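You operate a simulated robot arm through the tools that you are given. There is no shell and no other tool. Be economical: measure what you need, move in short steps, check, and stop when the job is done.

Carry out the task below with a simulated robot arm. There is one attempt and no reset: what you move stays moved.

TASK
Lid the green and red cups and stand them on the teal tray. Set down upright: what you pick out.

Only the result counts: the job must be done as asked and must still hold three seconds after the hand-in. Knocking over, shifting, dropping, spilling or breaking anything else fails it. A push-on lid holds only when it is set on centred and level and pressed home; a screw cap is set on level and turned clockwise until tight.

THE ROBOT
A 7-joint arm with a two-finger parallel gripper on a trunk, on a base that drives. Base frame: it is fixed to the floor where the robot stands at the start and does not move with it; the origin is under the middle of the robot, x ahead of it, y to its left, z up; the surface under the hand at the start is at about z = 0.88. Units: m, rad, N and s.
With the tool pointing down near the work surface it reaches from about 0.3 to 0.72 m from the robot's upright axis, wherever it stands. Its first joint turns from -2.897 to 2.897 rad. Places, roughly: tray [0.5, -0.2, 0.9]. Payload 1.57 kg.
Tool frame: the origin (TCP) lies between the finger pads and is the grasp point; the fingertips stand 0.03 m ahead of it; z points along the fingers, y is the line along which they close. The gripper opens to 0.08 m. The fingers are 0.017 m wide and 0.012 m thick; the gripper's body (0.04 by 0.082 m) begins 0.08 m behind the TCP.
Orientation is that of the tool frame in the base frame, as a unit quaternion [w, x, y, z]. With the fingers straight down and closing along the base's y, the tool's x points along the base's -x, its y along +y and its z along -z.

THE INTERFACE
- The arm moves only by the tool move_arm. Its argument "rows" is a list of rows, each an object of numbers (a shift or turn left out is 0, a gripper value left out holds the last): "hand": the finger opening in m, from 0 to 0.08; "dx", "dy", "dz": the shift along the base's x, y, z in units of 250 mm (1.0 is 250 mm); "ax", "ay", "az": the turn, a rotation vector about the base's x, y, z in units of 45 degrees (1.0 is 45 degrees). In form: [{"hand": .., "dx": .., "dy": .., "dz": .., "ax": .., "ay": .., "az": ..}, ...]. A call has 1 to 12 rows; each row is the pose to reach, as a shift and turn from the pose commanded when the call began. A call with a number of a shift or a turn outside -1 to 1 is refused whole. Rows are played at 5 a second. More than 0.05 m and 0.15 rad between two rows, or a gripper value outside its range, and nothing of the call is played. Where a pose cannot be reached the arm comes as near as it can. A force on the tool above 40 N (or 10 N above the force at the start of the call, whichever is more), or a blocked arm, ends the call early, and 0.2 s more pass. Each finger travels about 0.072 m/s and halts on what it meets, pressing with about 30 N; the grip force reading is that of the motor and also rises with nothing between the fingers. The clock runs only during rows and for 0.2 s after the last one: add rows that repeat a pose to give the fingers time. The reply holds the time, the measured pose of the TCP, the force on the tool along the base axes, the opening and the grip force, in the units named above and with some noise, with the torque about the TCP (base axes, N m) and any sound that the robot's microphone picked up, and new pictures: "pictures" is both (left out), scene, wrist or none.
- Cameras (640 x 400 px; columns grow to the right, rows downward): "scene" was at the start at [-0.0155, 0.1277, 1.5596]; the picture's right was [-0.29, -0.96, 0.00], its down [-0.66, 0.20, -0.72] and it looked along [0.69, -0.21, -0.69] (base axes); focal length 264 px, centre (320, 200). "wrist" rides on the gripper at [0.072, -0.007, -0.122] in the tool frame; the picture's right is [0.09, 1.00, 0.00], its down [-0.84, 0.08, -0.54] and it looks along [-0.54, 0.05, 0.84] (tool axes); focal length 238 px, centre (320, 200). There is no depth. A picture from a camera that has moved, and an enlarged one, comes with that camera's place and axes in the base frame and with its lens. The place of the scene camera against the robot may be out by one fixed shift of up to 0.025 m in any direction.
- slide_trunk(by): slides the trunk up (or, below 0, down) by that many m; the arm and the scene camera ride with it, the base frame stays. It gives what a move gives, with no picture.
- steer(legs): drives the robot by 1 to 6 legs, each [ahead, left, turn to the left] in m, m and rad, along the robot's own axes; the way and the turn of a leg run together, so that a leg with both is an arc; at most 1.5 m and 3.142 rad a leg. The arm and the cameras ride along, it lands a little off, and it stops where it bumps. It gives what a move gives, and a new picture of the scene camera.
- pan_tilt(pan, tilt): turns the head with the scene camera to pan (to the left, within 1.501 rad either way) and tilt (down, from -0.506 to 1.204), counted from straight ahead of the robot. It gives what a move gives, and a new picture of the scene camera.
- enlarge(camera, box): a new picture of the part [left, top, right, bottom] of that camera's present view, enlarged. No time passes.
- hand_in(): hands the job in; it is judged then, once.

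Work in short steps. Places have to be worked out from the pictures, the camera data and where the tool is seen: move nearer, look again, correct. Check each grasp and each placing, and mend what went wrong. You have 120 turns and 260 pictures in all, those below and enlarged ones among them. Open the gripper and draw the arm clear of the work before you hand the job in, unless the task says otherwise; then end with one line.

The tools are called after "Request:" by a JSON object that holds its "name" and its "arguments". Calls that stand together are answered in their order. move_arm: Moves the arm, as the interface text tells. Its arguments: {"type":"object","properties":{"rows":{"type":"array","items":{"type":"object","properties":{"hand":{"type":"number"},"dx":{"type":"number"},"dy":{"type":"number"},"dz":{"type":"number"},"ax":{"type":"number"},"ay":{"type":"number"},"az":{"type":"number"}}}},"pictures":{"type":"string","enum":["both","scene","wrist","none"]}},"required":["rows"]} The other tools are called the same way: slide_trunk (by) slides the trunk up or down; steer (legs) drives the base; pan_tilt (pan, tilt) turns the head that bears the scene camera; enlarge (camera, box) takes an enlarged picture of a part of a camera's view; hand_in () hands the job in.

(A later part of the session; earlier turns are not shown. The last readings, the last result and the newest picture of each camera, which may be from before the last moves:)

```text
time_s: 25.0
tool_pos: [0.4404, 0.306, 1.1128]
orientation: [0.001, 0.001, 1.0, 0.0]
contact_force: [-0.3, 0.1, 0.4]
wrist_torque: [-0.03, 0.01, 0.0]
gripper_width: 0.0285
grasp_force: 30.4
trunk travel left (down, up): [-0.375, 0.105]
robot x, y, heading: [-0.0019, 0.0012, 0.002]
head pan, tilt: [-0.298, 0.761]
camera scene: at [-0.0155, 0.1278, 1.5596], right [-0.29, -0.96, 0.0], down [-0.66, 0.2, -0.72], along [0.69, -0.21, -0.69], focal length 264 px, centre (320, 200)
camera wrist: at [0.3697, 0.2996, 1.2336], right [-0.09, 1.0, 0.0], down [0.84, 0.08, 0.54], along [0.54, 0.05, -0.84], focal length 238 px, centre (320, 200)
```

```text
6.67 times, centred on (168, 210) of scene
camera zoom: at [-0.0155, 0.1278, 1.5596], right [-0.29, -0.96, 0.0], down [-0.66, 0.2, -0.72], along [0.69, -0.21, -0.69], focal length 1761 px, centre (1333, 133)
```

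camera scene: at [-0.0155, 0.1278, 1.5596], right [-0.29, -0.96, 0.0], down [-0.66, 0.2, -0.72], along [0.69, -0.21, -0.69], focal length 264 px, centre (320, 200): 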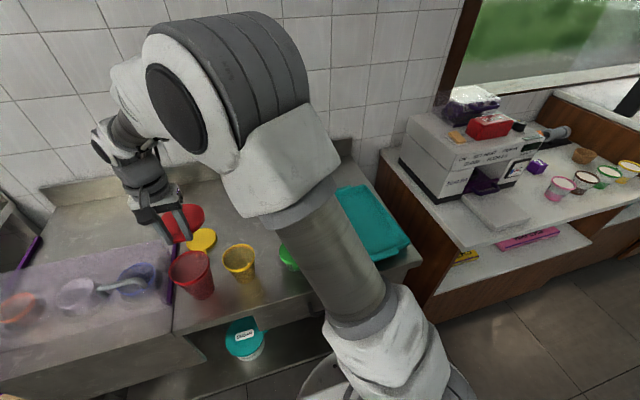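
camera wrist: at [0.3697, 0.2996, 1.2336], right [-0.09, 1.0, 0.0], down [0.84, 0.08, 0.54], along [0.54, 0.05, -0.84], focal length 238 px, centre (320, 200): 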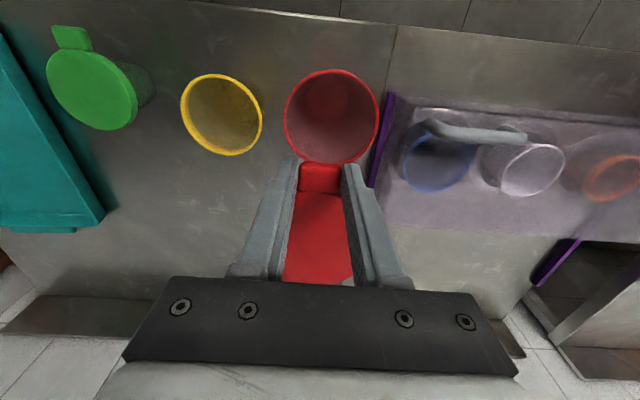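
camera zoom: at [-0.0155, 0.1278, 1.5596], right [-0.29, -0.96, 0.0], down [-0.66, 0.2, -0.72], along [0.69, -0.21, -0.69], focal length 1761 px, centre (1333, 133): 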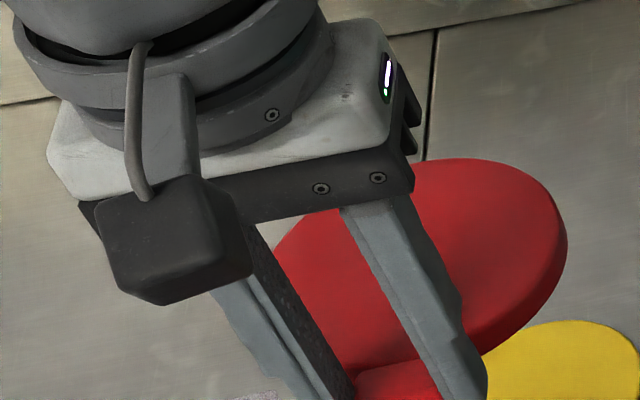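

Red lid centre is ≈63 mm ahead of the TCP, so TCP target is (0.3676, 0.3155). I hover at z≈1.035 just above the rim and check.

Request:
{"name": "move_arm", "arguments": {"rows": [{"dx": -0.15, "dy": 0.02}, {"dx": -0.291, "dy": 0.038}, {"dx": -0.291, "dy": 0.038, "dz": -0.12}, {"dx": -0.291, "dy": 0.038, "dz": -0.24}, {"dx": -0.291, "dy": 0.038, "dz": -0.311}, {"dx": -0.291, "dy": 0.038, "dz": -0.311}], "pictures": "wrist"}}

Request:
{"name": "enlarge", "arguments": {"camera": "scene", "box": [140, 220, 268, 300]}}

```text
time_s: 26.4
tool_pos: [0.3686, 0.3158, 1.0339]
orientation: [0.001, 0.001, 1.0, -0.001]
contact_force: [-0.5, 0.3, -0.2]
wrist_torque: [-0.02, 0.03, 0.01]
gripper_width: 0.028
grasp_force: 30.1
trunk travel left (down, up): [-0.375, 0.105]
robot x, y, heading: [-0.0008, -0.001, 0.004]
head pan, tilt: [-0.298, 0.761]
camera wrist: at [0.2976, 0.309, 1.1551], right [-0.09, 1.0, 0.0], down [0.84, 0.08, 0.54], along [0.54, 0.05, -0.84], focal length 238 px, centre (320, 200)
```

wrist: 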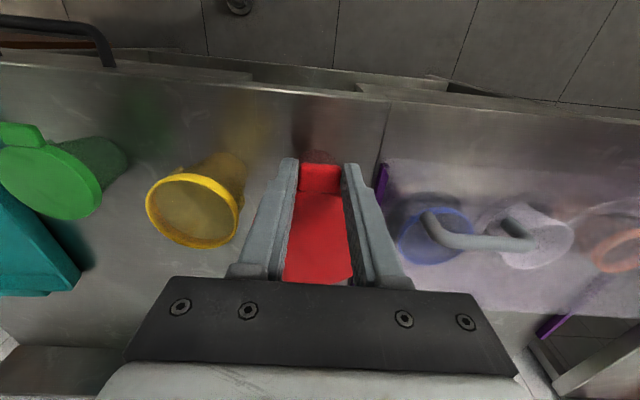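

```text
5.00 times, centred on (204, 260) of scene
camera zoom: at [-0.0154, 0.1277, 1.5596], right [-0.29, -0.96, 0.0], down [-0.66, 0.2, -0.72], along [0.69, -0.21, -0.69], focal length 1321 px, centre (900, -100)
```

zoom: 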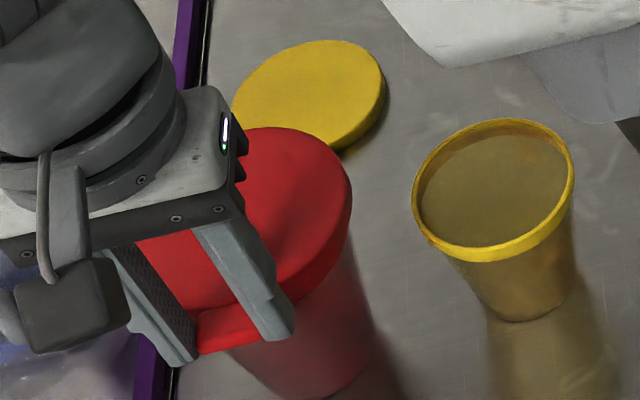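

Alignment looks good. I lower slowly to the expected contact height.

Request:
{"name": "move_arm", "arguments": {"rows": [{"dz": -0.012}, {"dz": -0.024}, {"dz": -0.034}, {"dz": -0.04}, {"dz": -0.04}], "pictures": "none"}}

Request:
{"name": "enlarge", "arguments": {"camera": "scene", "box": [140, 220, 268, 300]}}

```text
time_s: 27.6
tool_pos: [0.3681, 0.3161, 1.0235]
orientation: [0.0, -0.001, 1.0, 0.0]
contact_force: [0.4, -0.4, 0.6]
wrist_torque: [-0.02, -0.02, -0.02]
gripper_width: 0.0283
grasp_force: 30.2
trunk travel left (down, up): [-0.375, 0.105]
robot x, y, heading: [0.0005, -0.0014, 0.0]
head pan, tilt: [-0.298, 0.761]
```

```text
5.00 times, centred on (204, 260) of scene
camera zoom: at [-0.0154, 0.1277, 1.5596], right [-0.29, -0.96, 0.0], down [-0.66, 0.2, -0.72], along [0.69, -0.21, -0.69], focal length 1321 px, centre (900, -100)
```

zoom: 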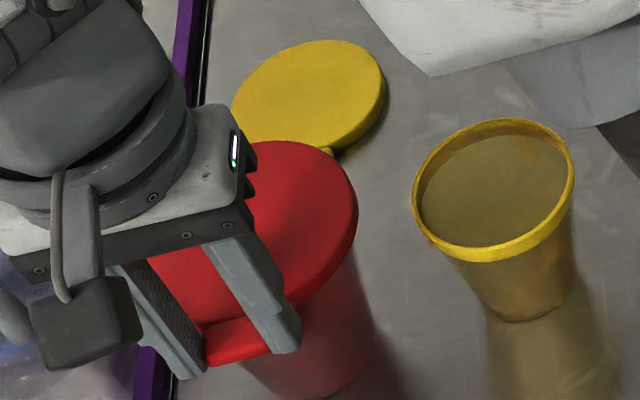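

No contact yet; 1 mm steps down.

Request:
{"name": "move_arm", "arguments": {"rows": [{"dz": -0.004}, {"dz": -0.008}, {"dz": -0.012}, {"dz": -0.012}], "pictures": "none"}}

```text
time_s: 28.6
tool_pos: [0.3669, 0.3162, 1.0225]
orientation: [0.003, 0.0, 1.0, 0.002]
contact_force: [-5.0, -0.6, 23.9]
wrist_torque: [0.0, -0.37, 0.02]
gripper_width: 0.0283
grasp_force: 29.4
trunk travel left (down, up): [-0.375, 0.105]
robot x, y, heading: [0.0004, -0.0035, -0.001]
head pan, tilt: [-0.298, 0.761]
heard: snap
```

Snap heard at the expected height. I press a little more, then release and lift to check.

Request:
{"name": "move_arm", "arguments": {"rows": [{"dz": -0.004}, {"dz": -0.008}, {"dz": -0.008}], "pictures": "none"}}

Request:
{"name": "move_arm", "arguments": {"rows": [{"dz": 0.008}, {"dz": 0.014}, {"hand": 0.05, "dz": 0.014}, {"dz": 0.014}, {"dz": 0.1}, {"dz": 0.25, "dx": 0.08}, {"dz": 0.35, "dx": 0.16}, {"dz": 0.35, "dx": 0.252, "hand": 0.0}, {"dz": 0.35, "dx": 0.252}, {"dz": 0.35, "dx": 0.252}], "pictures": "wrist"}}

Request:
{"name": "enlarge", "arguments": {"camera": "scene", "box": [130, 200, 322, 320]}}

```text
time_s: 29.5
tool_pos: [0.3659, 0.3164, 1.0218]
orientation: [0.002, -0.001, 1.0, 0.002]
contact_force: [-5.9, -1.9, 18.0]
wrist_torque: [-0.27, 0.22, -0.09]
gripper_width: 0.0286
grasp_force: 30.1
trunk travel left (down, up): [-0.375, 0.105]
robot x, y, heading: [-0.0036, -0.0009, -0.0]
head pan, tilt: [-0.298, 0.761]
stopped in row 3: the force on the tool passed its limit at 40 N (the readings are from after the stop); the commanded pose is now the measured one
```

```text
time_s: 31.7
tool_pos: [0.4296, 0.3177, 1.1079]
orientation: [0.002, -0.001, 1.0, 0.001]
contact_force: [0.9, 0.2, 0.2]
wrist_torque: [0.01, -0.03, 0.01]
gripper_width: 0.0
grasp_force: 21.0
trunk travel left (down, up): [-0.375, 0.105]
robot x, y, heading: [-0.0007, 0.001, -0.005]
head pan, tilt: [-0.298, 0.761]
camera wrist: at [0.3589, 0.3095, 1.2289], right [-0.09, 1.0, 0.0], down [0.84, 0.08, 0.54], along [0.54, 0.05, -0.84], focal length 238 px, centre (320, 200)
```

wrist: 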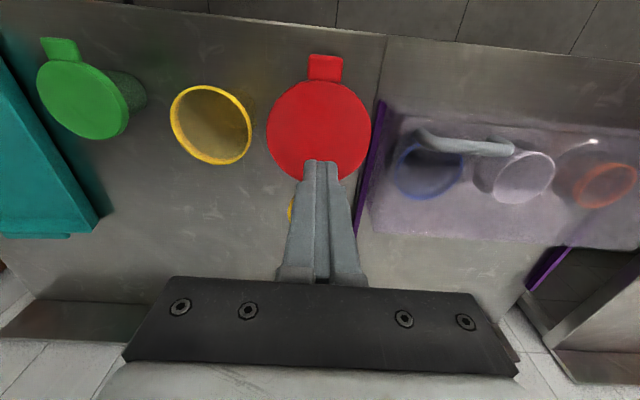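

```text
3.33 times, centred on (226, 260) of scene
camera zoom: at [-0.0156, 0.1277, 1.5596], right [-0.29, -0.96, 0.0], down [-0.66, 0.2, -0.72], along [0.69, -0.21, -0.69], focal length 881 px, centre (633, 0)
```

zoom: 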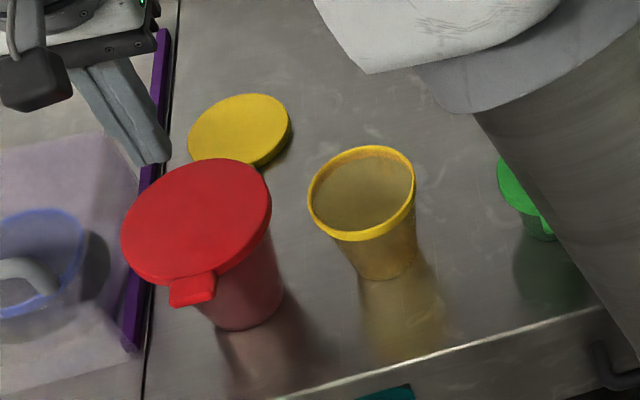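

Red lid looks level. I press its centre with closed fingers as with the green one.

Request:
{"name": "move_arm", "arguments": {"rows": [{"dz": -0.15}, {"dz": -0.27}, {"dz": -0.285}, {"dz": -0.295}, {"dz": -0.303}, {"dz": -0.311}, {"dz": -0.319}, {"dz": -0.327}], "pictures": "none"}}

```text
time_s: 33.4
tool_pos: [0.4321, 0.3179, 1.0342]
orientation: [0.005, 0.0, 1.0, 0.004]
contact_force: [-4.8, -3.2, 21.0]
wrist_torque: [-0.12, 0.18, 0.02]
gripper_width: 0.0
grasp_force: 21.3
trunk travel left (down, up): [-0.375, 0.105]
robot x, y, heading: [0.0001, 0.0028, 0.002]
head pan, tilt: [-0.298, 0.761]
stopped in row 8: the force on the tool passed its limit at 44 N (the readings are from after the stop); the commanded pose is now the measured one
```

Both lids are on and home. The lidded cups are too wide to take from above, so I'll need a near-horizontal grip from the front with the camera on top: I lift away and start turning the wrist about the vertical.

Request:
{"name": "move_arm", "arguments": {"rows": [{"dz": 0.15}, {"dz": 0.35}, {"dz": 0.55, "dy": -0.1}, {"dz": 0.65, "dy": -0.25, "az": -0.18}, {"dz": 0.7, "dy": -0.4, "az": -0.36}, {"dz": 0.7, "dy": -0.55, "az": -0.54}, {"dz": 0.7, "dy": -0.7, "az": -0.72}, {"dz": 0.7, "dy": -0.7, "az": -0.9}, {"dz": 0.7, "dy": -0.7, "az": -1.0}, {"dz": 0.7, "dy": -0.7, "az": -1.0}], "pictures": "none"}}

Request:
{"name": "move_arm", "arguments": {"rows": [{"az": -0.18}, {"az": -0.36}, {"az": -0.54}, {"az": -0.72}, {"az": -0.9}, {"az": -1.0}, {"az": -1.0}], "pictures": "none"}}

```text
refused: row 3 steps farther than a row can; nothing moved
```

```text
time_s: 35.0
tool_pos: [0.4307, 0.3179, 1.0329]
orientation: [0.005, 0.384, 0.923, 0.003]
contact_force: [-0.3, -1.2, 34.2]
wrist_torque: [0.03, 0.03, -0.04]
gripper_width: 0.0
grasp_force: 21.8
trunk travel left (down, up): [-0.375, 0.105]
robot x, y, heading: [0.0001, 0.0026, -0.001]
head pan, tilt: [-0.298, 0.761]
```

The lift was refused, and my second call then turned the wrist 45° while the fingers were still pressing on the red lid. I lift straight off and check whether the cup or lid has been turned or shifted.

Request:
{"name": "move_arm", "arguments": {"rows": [{"dz": 0.1}, {"dz": 0.28}, {"dz": 0.46}, {"dz": 0.6}, {"dz": 0.6, "dx": -0.1, "dy": -0.15}, {"dz": 0.6, "dx": -0.1, "dy": -0.3}, {"dz": 0.6, "dx": -0.1, "dy": -0.45}, {"dz": 0.6, "dx": -0.1, "dy": -0.6}, {"dz": 0.6, "dx": -0.1, "dy": -0.6}], "pictures": "both"}}

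Request:
{"name": "enlarge", "arguments": {"camera": "scene", "box": [130, 200, 322, 320]}}

```text
time_s: 37.0
tool_pos: [0.4055, 0.1688, 1.1797]
orientation: [0.004, 0.382, 0.924, 0.002]
contact_force: [-0.1, 0.0, -0.4]
wrist_torque: [-0.02, -0.04, -0.02]
gripper_width: 0.0
grasp_force: 21.3
trunk travel left (down, up): [-0.375, 0.105]
robot x, y, heading: [0.0024, 0.0012, -0.002]
head pan, tilt: [-0.298, 0.761]
camera scene: at [-0.0156, 0.1275, 1.5596], right [-0.29, -0.96, 0.0], down [-0.66, 0.2, -0.72], along [0.69, -0.21, -0.69], focal length 264 px, centre (320, 200)
camera wrist: at [0.3504, 0.2132, 1.3013], right [0.64, 0.77, 0.01], down [0.64, -0.54, 0.55], along [0.43, -0.35, -0.84], focal length 238 px, centre (320, 200)
```

scene: 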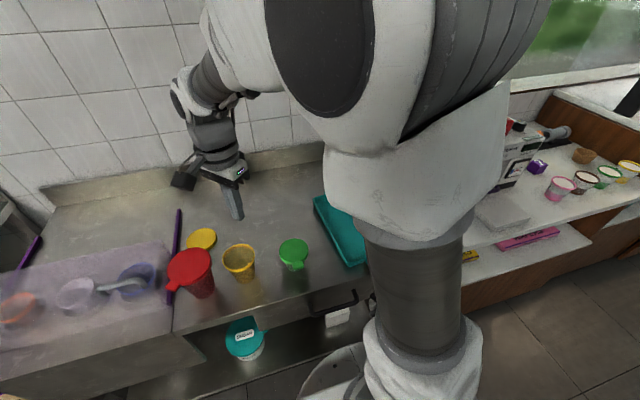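
wrist: 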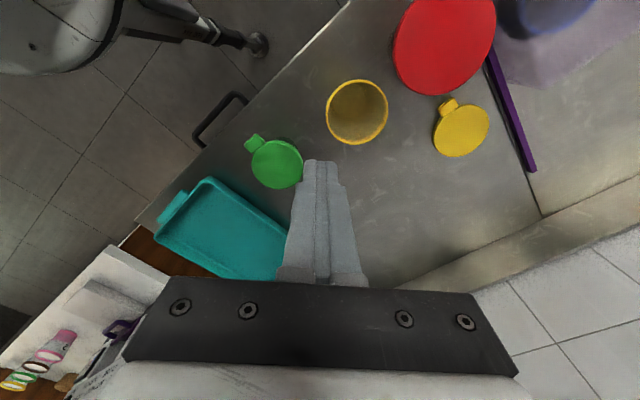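

```text
3.33 times, centred on (226, 260) of scene
camera zoom: at [-0.0156, 0.1275, 1.5596], right [-0.29, -0.96, 0.0], down [-0.66, 0.2, -0.72], along [0.69, -0.21, -0.69], focal length 881 px, centre (633, 0)
```

zoom: 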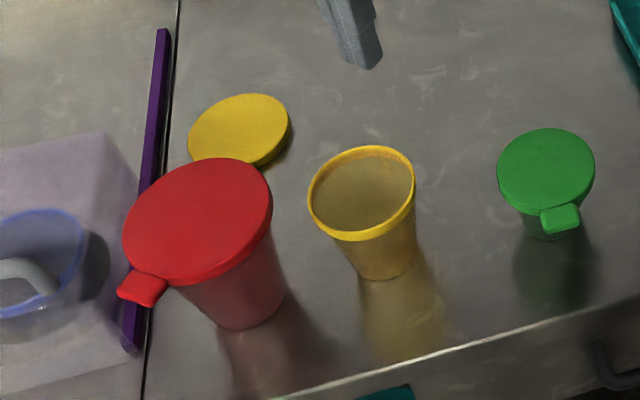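

The red lid just turned with its cup about 45° in place: it's still level, centred and unmoved, tab now pointing front-left. No harm. I'm well clear at z=1.18, so I continue turning the wrist.

Request:
{"name": "move_arm", "arguments": {"rows": [{"az": -0.18}, {"az": -0.36}, {"az": -0.54}, {"az": -0.72}, {"az": -0.9}, {"az": -1.0}, {"az": -1.0}], "pictures": "none"}}

Request:
{"name": "move_arm", "arguments": {"rows": [{"az": -0.18}, {"az": -0.36}, {"az": -0.54}, {"az": -0.72}, {"az": -0.9}, {"az": -1.0}, {"az": -1.0}], "pictures": "none"}}

Request:
{"name": "move_arm", "arguments": {"rows": [{"az": -0.18}, {"az": -0.36}, {"az": -0.54}, {"az": -0.72}, {"az": -0.9}, {"az": -1.0}, {"az": -1.0}], "pictures": "scene"}}

```text
time_s: 38.6
tool_pos: [0.4078, 0.1677, 1.1808]
orientation: [0.004, 0.708, 0.707, 0.001]
contact_force: [-0.2, -0.9, -0.4]
wrist_torque: [-0.02, 0.01, 0.03]
gripper_width: 0.0
grasp_force: 20.9
trunk travel left (down, up): [-0.375, 0.105]
robot x, y, heading: [-0.0031, -0.0042, -0.001]
head pan, tilt: [-0.298, 0.761]
```

```text
time_s: 40.2
tool_pos: [0.406, 0.1682, 1.1819]
orientation: [0.004, 0.924, 0.382, -0.002]
contact_force: [0.5, 0.2, -0.7]
wrist_torque: [0.0, -0.06, 0.03]
gripper_width: 0.0
grasp_force: 21.4
trunk travel left (down, up): [-0.375, 0.105]
robot x, y, heading: [0.0026, -0.0023, -0.002]
head pan, tilt: [-0.298, 0.761]
```

```text
time_s: 41.8
tool_pos: [0.4074, 0.1691, 1.182]
orientation: [0.003, 1.0, 0.0, -0.004]
contact_force: [-0.3, -0.1, -0.8]
wrist_torque: [0.0, 0.01, -0.01]
gripper_width: 0.0001
grasp_force: 21.7
trunk travel left (down, up): [-0.375, 0.105]
robot x, y, heading: [0.0012, -0.0001, -0.0]
head pan, tilt: [-0.298, 0.761]
camera scene: at [-0.0156, 0.1277, 1.5596], right [-0.29, -0.96, 0.0], down [-0.66, 0.2, -0.72], along [0.69, -0.21, -0.69], focal length 264 px, centre (320, 200)
```

scene: 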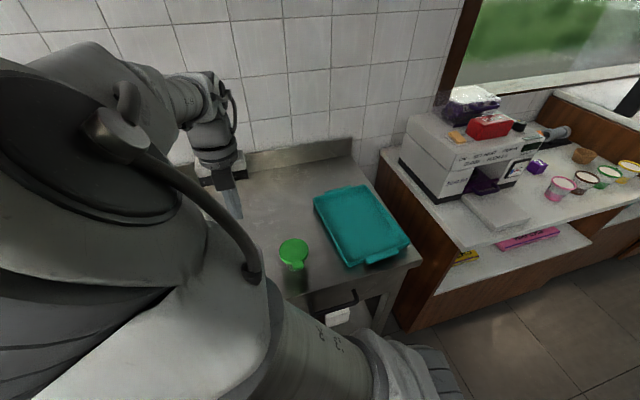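

The wrist is now flipped (camera will be on top when pitched). A near-horizontal grip needs the wrist further from the body, so I drive the robot back 0.25 m.

Request:
{"name": "steer", "arguments": {"legs": [[-0.25, 0, 0]]}}

```text
time_s: 44.0
tool_pos: [0.1573, 0.1691, 1.1817]
orientation: [0.004, 1.0, 0.0, -0.003]
contact_force: [-0.5, 0.7, 0.1]
wrist_torque: [0.0, 0.0, 0.02]
gripper_width: 0.0002
grasp_force: 20.6
trunk travel left (down, up): [-0.375, 0.105]
robot x, y, heading: [-0.2491, 0.0015, 0.003]
head pan, tilt: [-0.298, 0.761]
camera scene: at [-0.2645, 0.1276, 1.5596], right [-0.29, -0.96, 0.0], down [-0.66, 0.2, -0.72], along [0.69, -0.21, -0.69], focal length 264 px, centre (320, 200)
```

scene: 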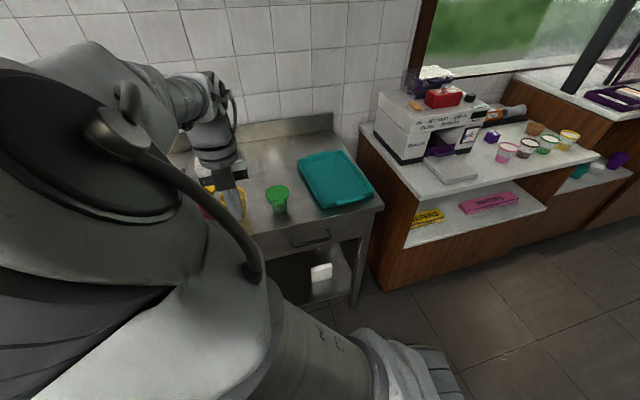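

I pitch the tool toward horizontal while shifting forward and in line with the green cup (y≈0.058), staying high.

Request:
{"name": "move_arm", "arguments": {"rows": [{"dx": 0.12, "dy": -0.07, "ay": -0.17}, {"dx": 0.24, "dy": -0.14, "ay": -0.34}, {"dx": 0.36, "dy": -0.21, "ay": -0.51}, {"dx": 0.48, "dy": -0.28, "ay": -0.68}, {"dx": 0.6, "dy": -0.35, "ay": -0.85}, {"dx": 0.6, "dy": -0.444, "ay": -1.0}, {"dx": 0.6, "dy": -0.444, "ay": -1.0}], "pictures": "none"}}

Request:
{"name": "move_arm", "arguments": {"rows": [{"ay": -0.18}, {"ay": -0.36}, {"ay": -0.5}, {"ay": -0.556, "hand": 0.08}, {"ay": -0.556}, {"ay": -0.556}], "pictures": "both"}}

```text
time_s: 45.6
tool_pos: [0.3069, 0.0572, 1.1831]
orientation: [0.003, 0.925, -0.001, 0.379]
contact_force: [-1.1, -1.0, -0.4]
wrist_torque: [-0.01, 0.0, 0.05]
gripper_width: 0.0
grasp_force: 21.2
trunk travel left (down, up): [-0.375, 0.105]
robot x, y, heading: [-0.2494, 0.0049, -0.003]
head pan, tilt: [-0.298, 0.761]
```

```text
time_s: 47.0
tool_pos: [0.3084, 0.0576, 1.1826]
orientation: [0.002, 0.821, -0.001, 0.571]
contact_force: [0.1, 0.4, -1.0]
wrist_torque: [0.0, -0.01, -0.01]
gripper_width: 0.0801
grasp_force: 0.1
out of reach, approached as far as the arm can: row 1
trunk travel left (down, up): [-0.375, 0.105]
robot x, y, heading: [-0.2496, 0.0007, -0.002]
head pan, tilt: [-0.298, 0.761]
camera scene: at [-0.2644, 0.1276, 1.5596], right [-0.29, -0.96, 0.0], down [-0.66, 0.2, -0.72], along [0.69, -0.21, -0.69], focal length 264 px, centre (320, 200)
camera wrist: at [0.2198, 0.0647, 1.2906], right [0.03, -1.0, 0.09], down [-0.8, -0.07, -0.6], along [0.6, -0.06, -0.8], focal length 238 px, centre (320, 200)
```

scene: 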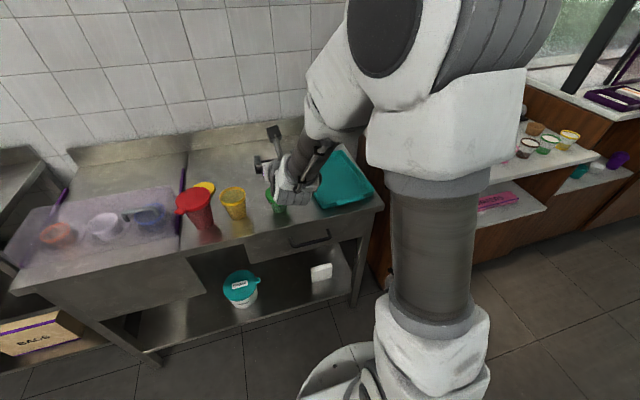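
wrist: 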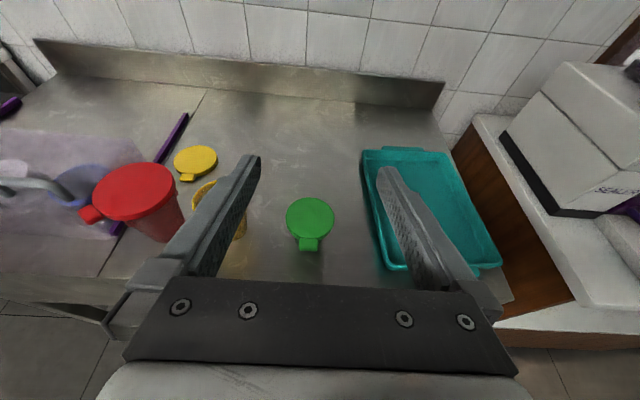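

Reached 70° pitch with the fingers open. I descend in front of the green cup to about grasp height, still behind it.

Request:
{"name": "move_arm", "arguments": {"rows": [{"dz": -0.18}, {"dz": -0.36}, {"dz": -0.54}, {"dz": -0.72}, {"dz": -0.88}, {"dz": -1.0}, {"dz": -1.0}], "pictures": "both"}}

Request:
{"name": "enlarge", "arguments": {"camera": "scene", "box": [200, 150, 360, 250]}}

```text
time_s: 48.6
tool_pos: [0.3092, 0.0575, 0.9311]
orientation: [0.003, 0.821, -0.002, 0.571]
contact_force: [0.5, 0.0, 0.0]
wrist_torque: [0.02, 0.0, 0.03]
gripper_width: 0.08
grasp_force: 0.1
trunk travel left (down, up): [-0.375, 0.105]
robot x, y, heading: [-0.2477, 0.0017, 0.002]
head pan, tilt: [-0.298, 0.761]
camera scene: at [-0.2643, 0.1276, 1.5596], right [-0.29, -0.96, 0.0], down [-0.66, 0.2, -0.72], along [0.69, -0.21, -0.69], focal length 264 px, centre (320, 200)
camera wrist: at [0.2201, 0.0651, 1.04], right [0.03, -1.0, 0.09], down [-0.8, -0.07, -0.6], along [0.6, -0.06, -0.8], focal length 238 px, centre (320, 200)
```

scene: 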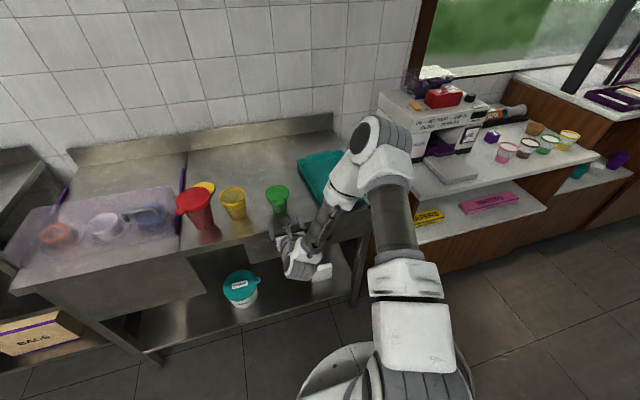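
wrist: 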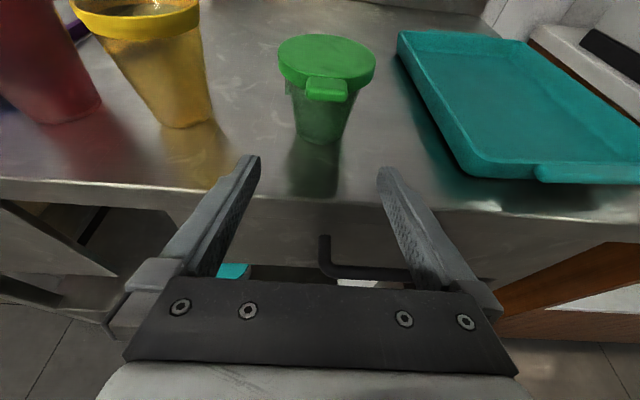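

```text
4.00 times, centred on (280, 200) of scene
camera zoom: at [-0.2643, 0.1276, 1.5596], right [-0.29, -0.96, 0.0], down [-0.66, 0.2, -0.72], along [0.69, -0.21, -0.69], focal length 1057 px, centre (480, 200)
```

zoom: 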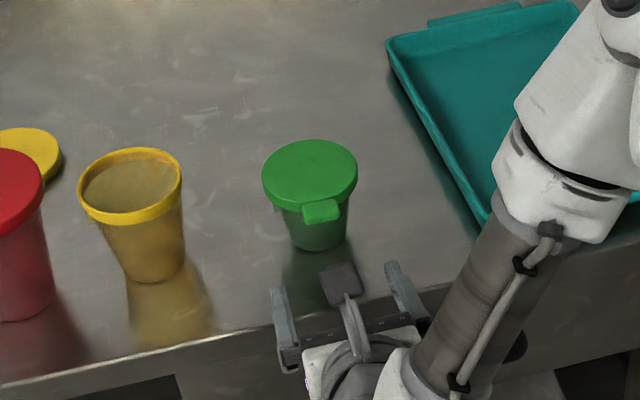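

The cup sits centred ahead between the fingers with clearance all round. I lower to z≈0.917 and slide forward until the pads are at the cup's axis.

Request:
{"name": "move_arm", "arguments": {"rows": [{"dz": -0.056, "dy": -0.004}, {"dz": -0.056, "dx": 0.12, "dy": -0.004}, {"dz": -0.056, "dx": 0.24, "dy": -0.004}, {"dz": -0.056, "dx": 0.36, "dy": -0.004}, {"dz": -0.056, "dx": 0.44, "dy": -0.004}, {"dz": -0.056, "dx": 0.48, "dy": -0.004}, {"dz": -0.056, "dx": 0.48, "dy": -0.004}], "pictures": "both"}}

Request:
{"name": "enlarge", "arguments": {"camera": "scene", "box": [230, 160, 326, 220]}}

```text
time_s: 50.2
tool_pos: [0.4286, 0.0558, 0.9177]
orientation: [0.003, 0.821, -0.002, 0.571]
contact_force: [0.3, -0.7, 0.1]
wrist_torque: [0.01, 0.01, 0.02]
gripper_width: 0.0802
grasp_force: 0.0
trunk travel left (down, up): [-0.375, 0.105]
robot x, y, heading: [-0.246, 0.0036, 0.003]
head pan, tilt: [-0.298, 0.761]
camera scene: at [-0.2644, 0.1276, 1.5596], right [-0.29, -0.96, 0.0], down [-0.66, 0.2, -0.72], along [0.69, -0.21, -0.69], focal length 264 px, centre (320, 200)
camera wrist: at [0.3396, 0.0632, 1.0268], right [0.03, -1.0, 0.09], down [-0.8, -0.07, -0.59], along [0.6, -0.06, -0.8], focal length 238 px, centre (320, 200)
```

scene: 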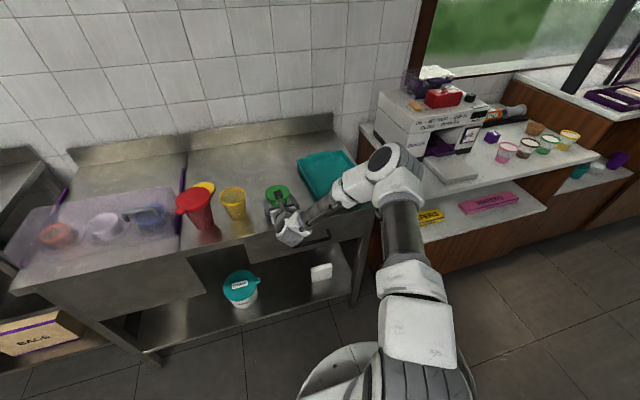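
wrist: 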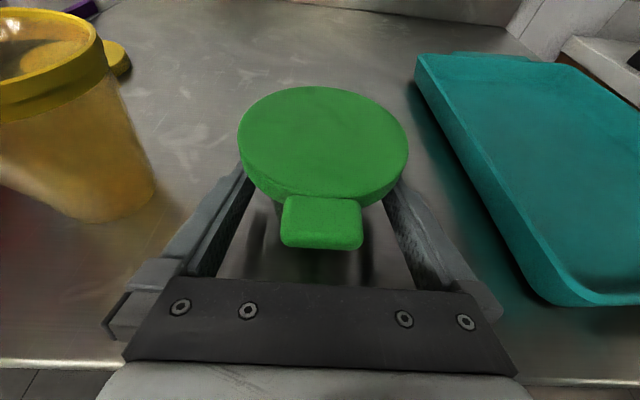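

```text
6.67 times, centred on (278, 190) of scene
camera zoom: at [-0.2644, 0.1276, 1.5596], right [-0.29, -0.96, 0.0], down [-0.66, 0.2, -0.72], along [0.69, -0.21, -0.69], focal length 1761 px, centre (600, 267)
```

zoom: 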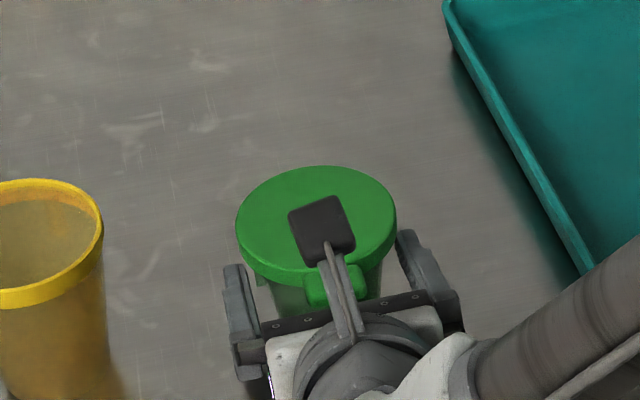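

No contact, cup lies between the pads below the lid. I close the fingers.

Request:
{"name": "move_arm", "arguments": {"rows": [{"hand": 0.066}, {"hand": 0.05}, {"hand": 0.03}, {"hand": 0.03}, {"hand": 0.03}], "pictures": "wrist"}}

```text
time_s: 51.4
tool_pos: [0.4282, 0.0573, 0.9183]
orientation: [0.002, 0.821, -0.001, 0.571]
contact_force: [0.1, 1.1, 0.1]
wrist_torque: [0.01, 0.02, -0.01]
gripper_width: 0.0661
grasp_force: 30.2
trunk travel left (down, up): [-0.375, 0.105]
robot x, y, heading: [-0.2469, 0.0015, 0.0]
head pan, tilt: [-0.298, 0.761]
camera wrist: at [0.3393, 0.0632, 1.0269], right [0.03, -1.0, 0.09], down [-0.8, -0.07, -0.6], along [0.6, -0.06, -0.8], focal length 238 px, centre (320, 200)
```

wrist: 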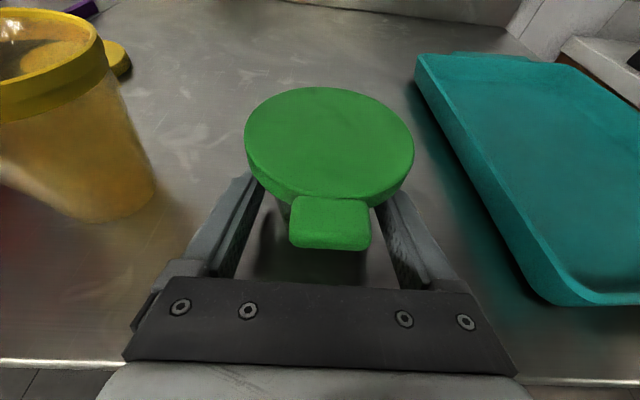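

Firm grip (66 mm, 30 N). I lift the green cup 0.1 m and check it hangs level.

Request:
{"name": "move_arm", "arguments": {"rows": [{"dz": 0.04}, {"dz": 0.12}, {"dz": 0.24}, {"dz": 0.36}, {"dz": 0.42}, {"dz": 0.42}], "pictures": "both"}}

Request:
{"name": "enlarge", "arguments": {"camera": "scene", "box": [220, 130, 380, 230]}}

```text
time_s: 52.8
tool_pos: [0.428, 0.0574, 1.0226]
orientation: [0.003, 0.821, -0.002, 0.571]
contact_force: [0.5, -0.4, 0.1]
wrist_torque: [0.02, 0.03, 0.01]
gripper_width: 0.0658
grasp_force: 29.9
trunk travel left (down, up): [-0.375, 0.105]
robot x, y, heading: [-0.2508, -0.0001, -0.001]
head pan, tilt: [-0.298, 0.761]
camera scene: at [-0.2644, 0.1277, 1.5596], right [-0.29, -0.96, 0.0], down [-0.66, 0.2, -0.72], along [0.69, -0.21, -0.69], focal length 264 px, centre (320, 200)
camera wrist: at [0.3398, 0.0633, 1.1317], right [0.03, -1.0, 0.09], down [-0.8, -0.07, -0.59], along [0.6, -0.06, -0.8], focal length 238 px, centre (320, 200)
```

scene: 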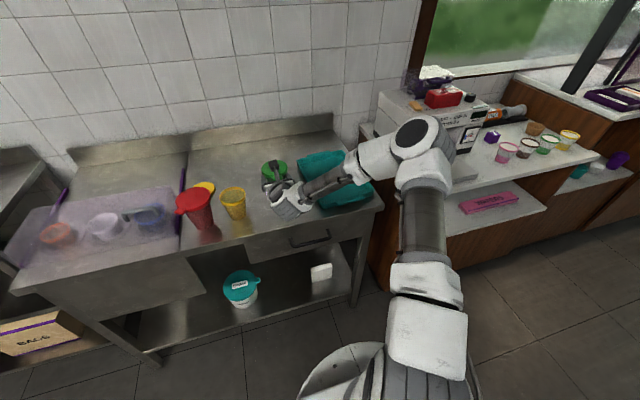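
wrist: 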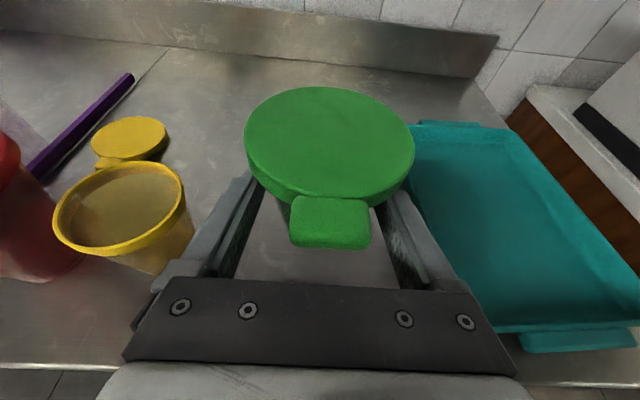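

```text
4.00 times, centred on (300, 180) of scene
camera zoom: at [-0.2644, 0.1277, 1.5596], right [-0.29, -0.96, 0.0], down [-0.66, 0.2, -0.72], along [0.69, -0.21, -0.69], focal length 1057 px, centre (400, 280)
```

zoom: 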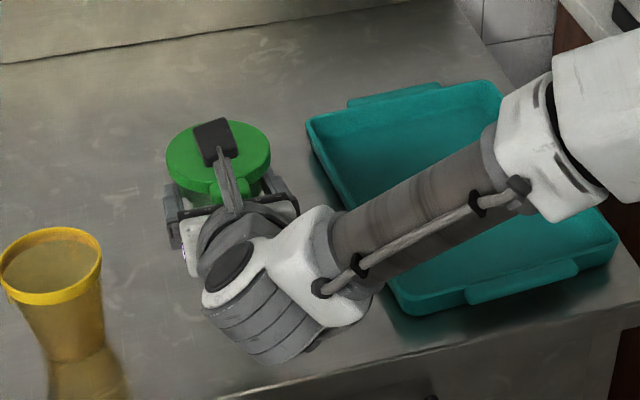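

The cup hangs level. I carry it towards the tray in stages, watching the elbow near the right-hand counter.

Request:
{"name": "move_arm", "arguments": {"rows": [{"dy": -0.15}, {"dy": -0.3}, {"dy": -0.45}, {"dy": -0.45}], "pictures": "scene"}}

```text
time_s: 53.8
tool_pos: [0.4295, -0.0551, 1.0222]
orientation: [0.003, 0.821, -0.002, 0.571]
contact_force: [0.3, 0.7, -0.5]
wrist_torque: [0.02, -0.04, 0.01]
gripper_width: 0.0658
grasp_force: 30.2
trunk travel left (down, up): [-0.375, 0.105]
robot x, y, heading: [-0.2495, 0.0023, 0.002]
head pan, tilt: [-0.298, 0.761]
camera scene: at [-0.2645, 0.1275, 1.5596], right [-0.29, -0.96, 0.0], down [-0.66, 0.2, -0.72], along [0.69, -0.21, -0.69], focal length 264 px, centre (320, 200)
```

scene: 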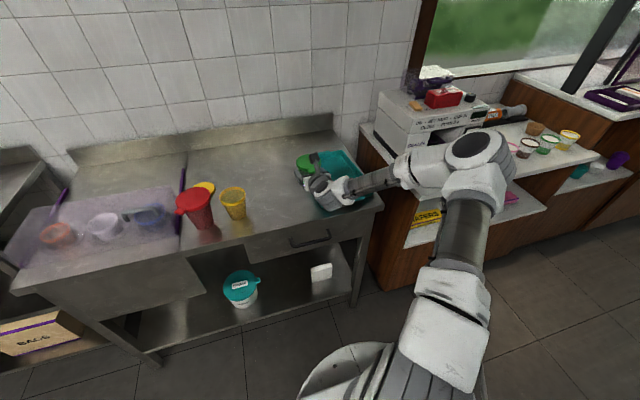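

I continue in a smaller stage forward and right, again checking the elbow.

Request:
{"name": "move_arm", "arguments": {"rows": [{"dx": 0.15, "dy": -0.05}, {"dx": 0.3, "dy": -0.1}, {"dx": 0.4, "dy": -0.15}, {"dx": 0.4, "dy": -0.15}], "pictures": "both"}}

Request:
{"name": "enlarge", "arguments": {"camera": "scene", "box": [280, 60, 560, 235]}}

```text
time_s: 54.8
tool_pos: [0.5296, -0.0933, 1.0219]
orientation: [0.003, 0.821, -0.002, 0.571]
contact_force: [0.9, 0.8, -0.6]
wrist_torque: [0.02, 0.01, -0.02]
gripper_width: 0.0663
grasp_force: 29.9
trunk travel left (down, up): [-0.375, 0.105]
robot x, y, heading: [-0.2441, 0.0021, 0.005]
head pan, tilt: [-0.298, 0.761]
camera scene: at [-0.2643, 0.1276, 1.5596], right [-0.29, -0.96, 0.0], down [-0.66, 0.2, -0.72], along [0.69, -0.21, -0.69], focal length 264 px, centre (320, 200)
camera wrist: at [0.4398, -0.0865, 1.1314], right [0.03, -1.0, 0.09], down [-0.8, -0.07, -0.59], along [0.6, -0.06, -0.8], focal length 238 px, centre (320, 200)
```

scene: 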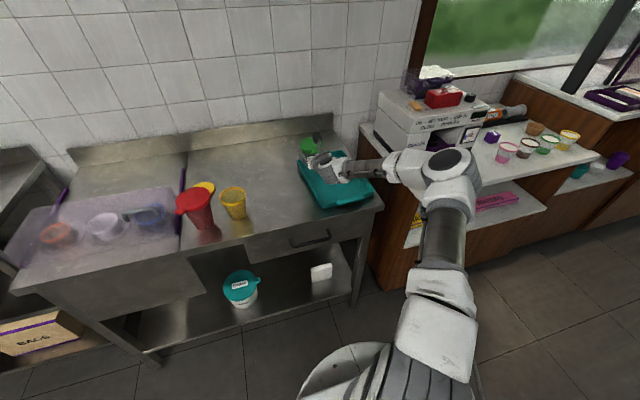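
wrist: 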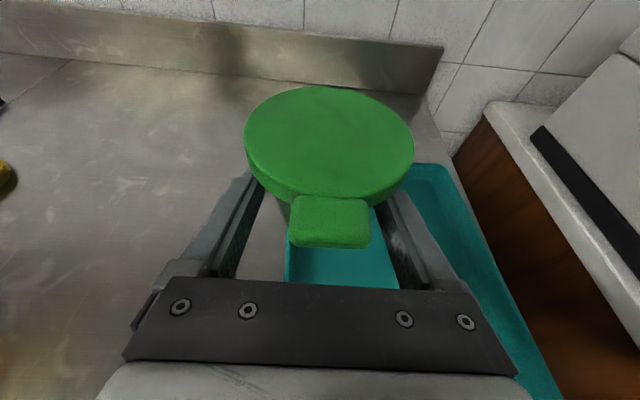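

```text
2.29 times, centred on (420, 148) of scene
camera zoom: at [-0.2643, 0.1276, 1.5596], right [-0.29, -0.96, 0.0], down [-0.66, 0.2, -0.72], along [0.69, -0.21, -0.69], focal length 604 px, centre (91, 320)
```

zoom: 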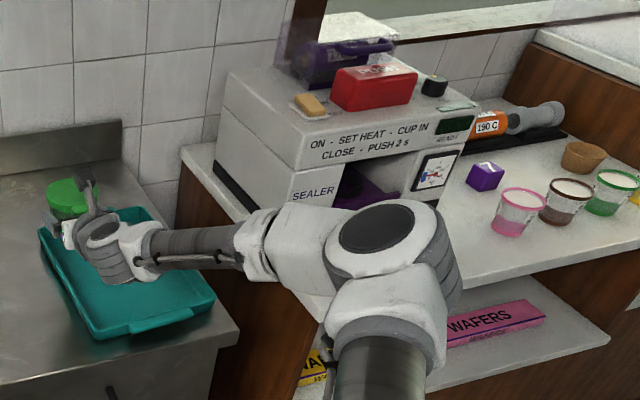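

By geometry the elbow is around (0.1, −0.25, 1.24), well short of the counter. I move on to above the rear of the tray, target (0.585, −0.18).

Request:
{"name": "move_arm", "arguments": {"rows": [{"dx": 0.1, "dy": -0.12}, {"dx": 0.2, "dy": -0.24}, {"dx": 0.22, "dy": -0.348}, {"dx": 0.22, "dy": -0.348}], "pictures": "both"}}

Request:
{"name": "enlarge", "arguments": {"camera": "scene", "box": [270, 110, 430, 210]}}

```text
time_s: 55.8
tool_pos: [0.5826, -0.1811, 1.0217]
orientation: [0.004, 0.821, -0.002, 0.571]
contact_force: [-0.8, 0.2, 0.0]
wrist_torque: [0.0, 0.02, 0.01]
gripper_width: 0.066
grasp_force: 30.2
trunk travel left (down, up): [-0.375, 0.105]
robot x, y, heading: [-0.2466, -0.0025, -0.0]
head pan, tilt: [-0.298, 0.761]
camera scene: at [-0.2644, 0.1275, 1.5596], right [-0.29, -0.96, 0.0], down [-0.66, 0.2, -0.72], along [0.69, -0.21, -0.69], focal length 264 px, centre (320, 200)
camera wrist: at [0.4941, -0.1739, 1.1309], right [0.03, -1.0, 0.09], down [-0.8, -0.07, -0.59], along [0.6, -0.06, -0.8], focal length 238 px, centre (320, 200)
```

scene: 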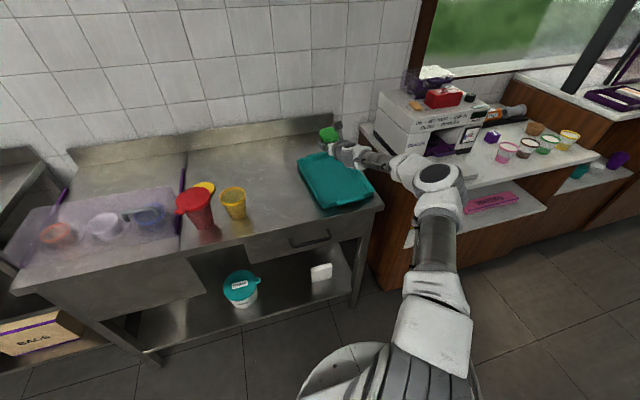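
wrist: 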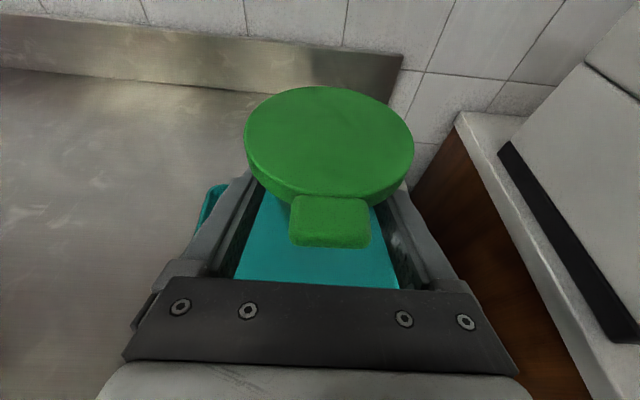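

```text
4.00 times, centred on (350, 160) of scene
camera zoom: at [-0.2644, 0.1275, 1.5596], right [-0.29, -0.96, 0.0], down [-0.66, 0.2, -0.72], along [0.69, -0.21, -0.69], focal length 1057 px, centre (200, 360)
```

zoom: 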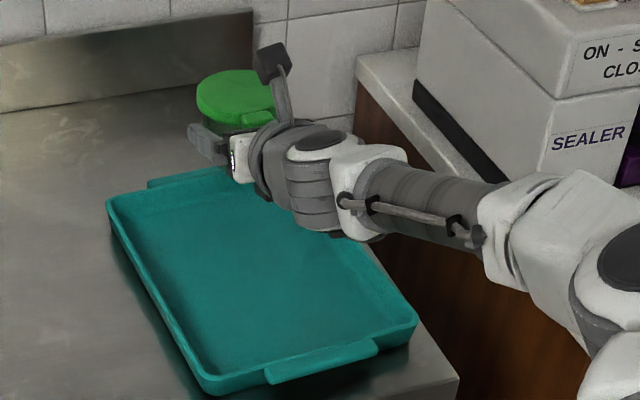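

Position over the tray's rear is good. I lower toward the tray floor, slowing near contact.

Request:
{"name": "move_arm", "arguments": {"rows": [{"dz": -0.12, "dx": 0.008}, {"dz": -0.24, "dx": 0.008}, {"dz": -0.33, "dx": 0.008}, {"dz": -0.36, "dx": 0.008}, {"dz": -0.372, "dx": 0.008}, {"dz": -0.372, "dx": 0.008}], "pictures": "both"}}

Request:
{"name": "enlarge", "arguments": {"camera": "scene", "box": [270, 110, 430, 210]}}

```text
time_s: 57.2
tool_pos: [0.5851, -0.18, 0.9296]
orientation: [0.003, 0.821, -0.002, 0.571]
contact_force: [0.5, -0.2, -0.1]
wrist_torque: [0.0, 0.04, 0.03]
gripper_width: 0.066
grasp_force: 29.5
trunk travel left (down, up): [-0.375, 0.105]
robot x, y, heading: [-0.252, -0.0017, 0.001]
head pan, tilt: [-0.298, 0.761]
camera scene: at [-0.2644, 0.1276, 1.5596], right [-0.29, -0.96, 0.0], down [-0.66, 0.2, -0.72], along [0.69, -0.21, -0.69], focal length 264 px, centre (320, 200)
camera wrist: at [0.4966, -0.1737, 1.0382], right [0.03, -1.0, 0.09], down [-0.8, -0.07, -0.59], along [0.6, -0.06, -0.8], focal length 238 px, centre (320, 200)
```

scene: 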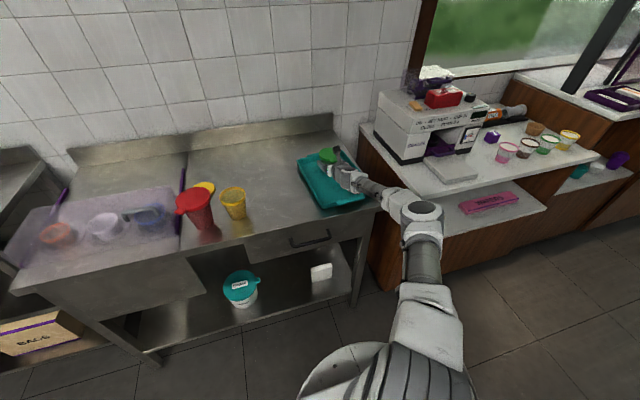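
wrist: 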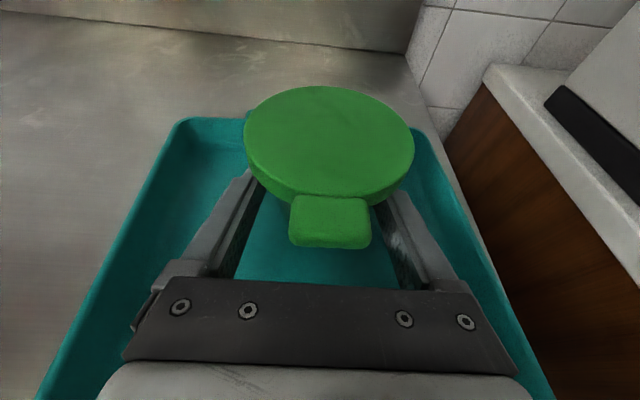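

```text
4.00 times, centred on (350, 160) of scene
camera zoom: at [-0.2644, 0.1276, 1.5596], right [-0.29, -0.96, 0.0], down [-0.66, 0.2, -0.72], along [0.69, -0.21, -0.69], focal length 1057 px, centre (200, 360)
```

zoom: 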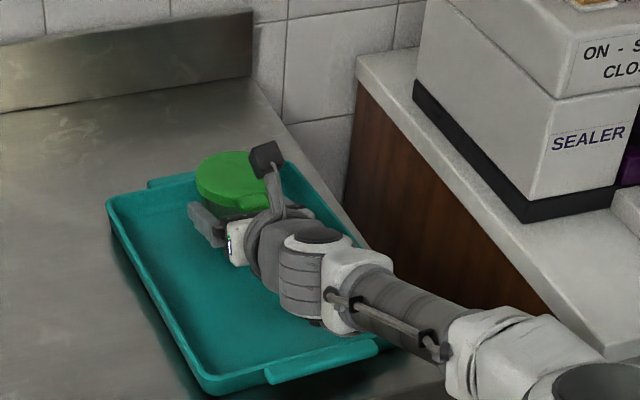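

Room on all sides. I lower in ~1.5 mm steps until the base touches the tray.

Request:
{"name": "move_arm", "arguments": {"rows": [{"dz": -0.008}, {"dz": -0.014}, {"dz": -0.02}, {"dz": -0.02}], "pictures": "none"}}

```text
time_s: 58.2
tool_pos: [0.5861, -0.1806, 0.9242]
orientation: [0.002, 0.821, -0.001, 0.571]
contact_force: [0.8, -0.2, -0.2]
wrist_torque: [0.0, 0.0, 0.01]
gripper_width: 0.0659
grasp_force: 30.0
trunk travel left (down, up): [-0.375, 0.105]
robot x, y, heading: [-0.2494, 0.0004, -0.004]
head pan, tilt: [-0.298, 0.761]
```

Request:
{"name": "move_arm", "arguments": {"rows": [{"dz": -0.004}, {"dz": -0.008}, {"dz": -0.008}], "pictures": "none"}}

```text
time_s: 59.0
tool_pos: [0.5858, -0.1791, 0.9234]
orientation: [0.003, 0.821, -0.002, 0.571]
contact_force: [0.6, 0.6, 2.6]
wrist_torque: [0.07, -0.03, 0.0]
gripper_width: 0.0661
grasp_force: 29.6
trunk travel left (down, up): [-0.375, 0.105]
robot x, y, heading: [-0.2473, 0.0016, -0.002]
head pan, tilt: [-0.298, 0.761]
```

Touchdown (2.6 N). I open the fingers and look before withdrawing.

Request:
{"name": "move_arm", "arguments": {"rows": [{"dz": -0.002}, {"hand": 0.08, "dz": -0.002}, {"dz": -0.002}, {"dz": -0.002}], "pictures": "wrist"}}

```text
time_s: 60.0
tool_pos: [0.5858, -0.1806, 0.9224]
orientation: [0.003, 0.821, -0.002, 0.571]
contact_force: [0.1, 0.5, 0.2]
wrist_torque: [-0.01, 0.0, -0.02]
gripper_width: 0.0801
grasp_force: 0.1
trunk travel left (down, up): [-0.375, 0.105]
robot x, y, heading: [-0.2487, -0.0016, 0.002]
head pan, tilt: [-0.298, 0.761]
camera wrist: at [0.4969, -0.1736, 1.0308], right [0.03, -1.0, 0.09], down [-0.8, -0.07, -0.59], along [0.6, -0.06, -0.8], focal length 238 px, centre (320, 200)
```

wrist: 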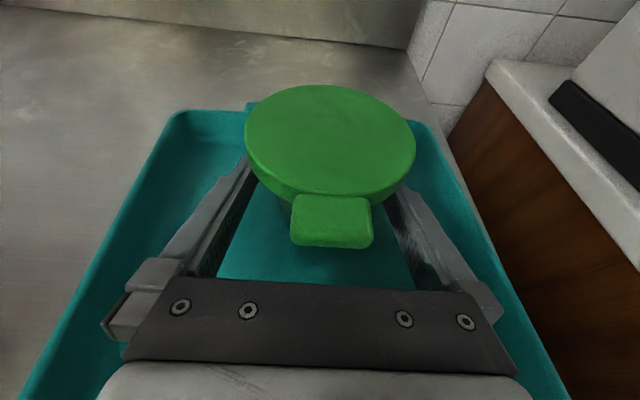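

The cup stands free and upright. I withdraw straight back, then up.

Request:
{"name": "move_arm", "arguments": {"rows": [{"dx": -0.1}, {"dx": -0.22}, {"dx": -0.36}, {"dx": -0.46}, {"dx": -0.46, "dz": 0.18}, {"dx": -0.46, "dz": 0.36}, {"dx": -0.46, "dz": 0.54}, {"dx": -0.46, "dz": 0.7}, {"dx": -0.46, "dz": 0.7}], "pictures": "both"}}

Request:
{"name": "enlarge", "arguments": {"camera": "scene", "box": [270, 110, 430, 210]}}

```text
time_s: 62.0
tool_pos: [0.4707, -0.1802, 1.097]
orientation: [0.003, 0.821, -0.002, 0.57]
contact_force: [-0.5, -0.2, 0.7]
wrist_torque: [0.01, 0.04, 0.02]
gripper_width: 0.0801
grasp_force: 0.1
trunk travel left (down, up): [-0.375, 0.105]
robot x, y, heading: [-0.2476, -0.0005, -0.001]
head pan, tilt: [-0.298, 0.761]
camera scene: at [-0.2645, 0.1277, 1.5596], right [-0.29, -0.96, 0.0], down [-0.66, 0.2, -0.72], along [0.69, -0.21, -0.69], focal length 264 px, centre (320, 200)
camera wrist: at [0.3825, -0.1736, 1.2066], right [0.03, -1.0, 0.09], down [-0.8, -0.07, -0.6], along [0.6, -0.06, -0.8], focal length 238 px, centre (320, 200)
```

scene: 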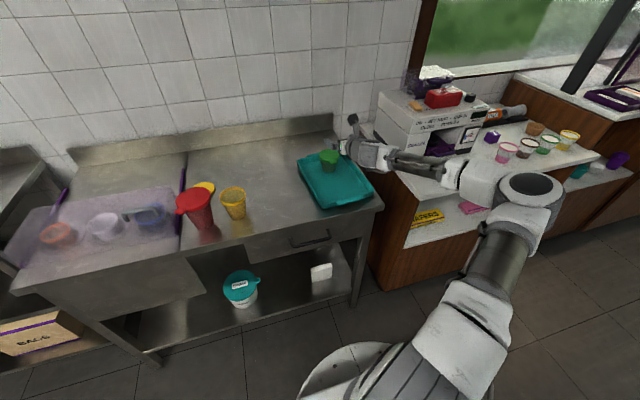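
wrist: 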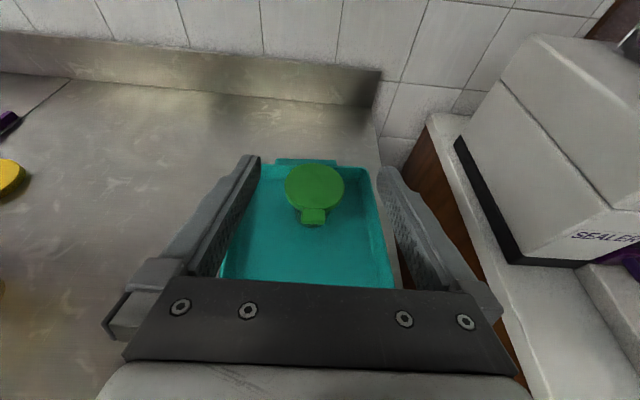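

```text
4.00 times, centred on (350, 160) of scene
camera zoom: at [-0.2645, 0.1277, 1.5596], right [-0.29, -0.96, 0.0], down [-0.66, 0.2, -0.72], along [0.69, -0.21, -0.69], focal length 1057 px, centre (200, 360)
```

zoom: 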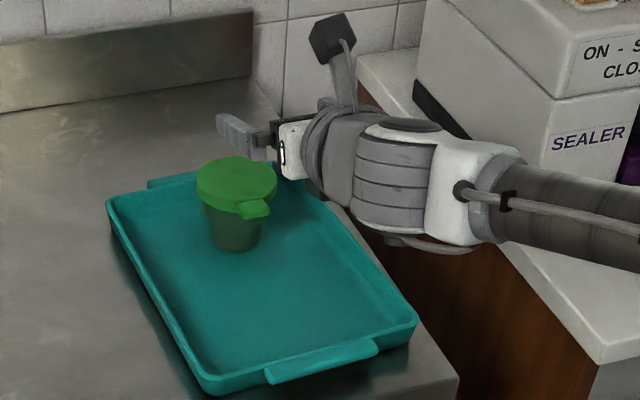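

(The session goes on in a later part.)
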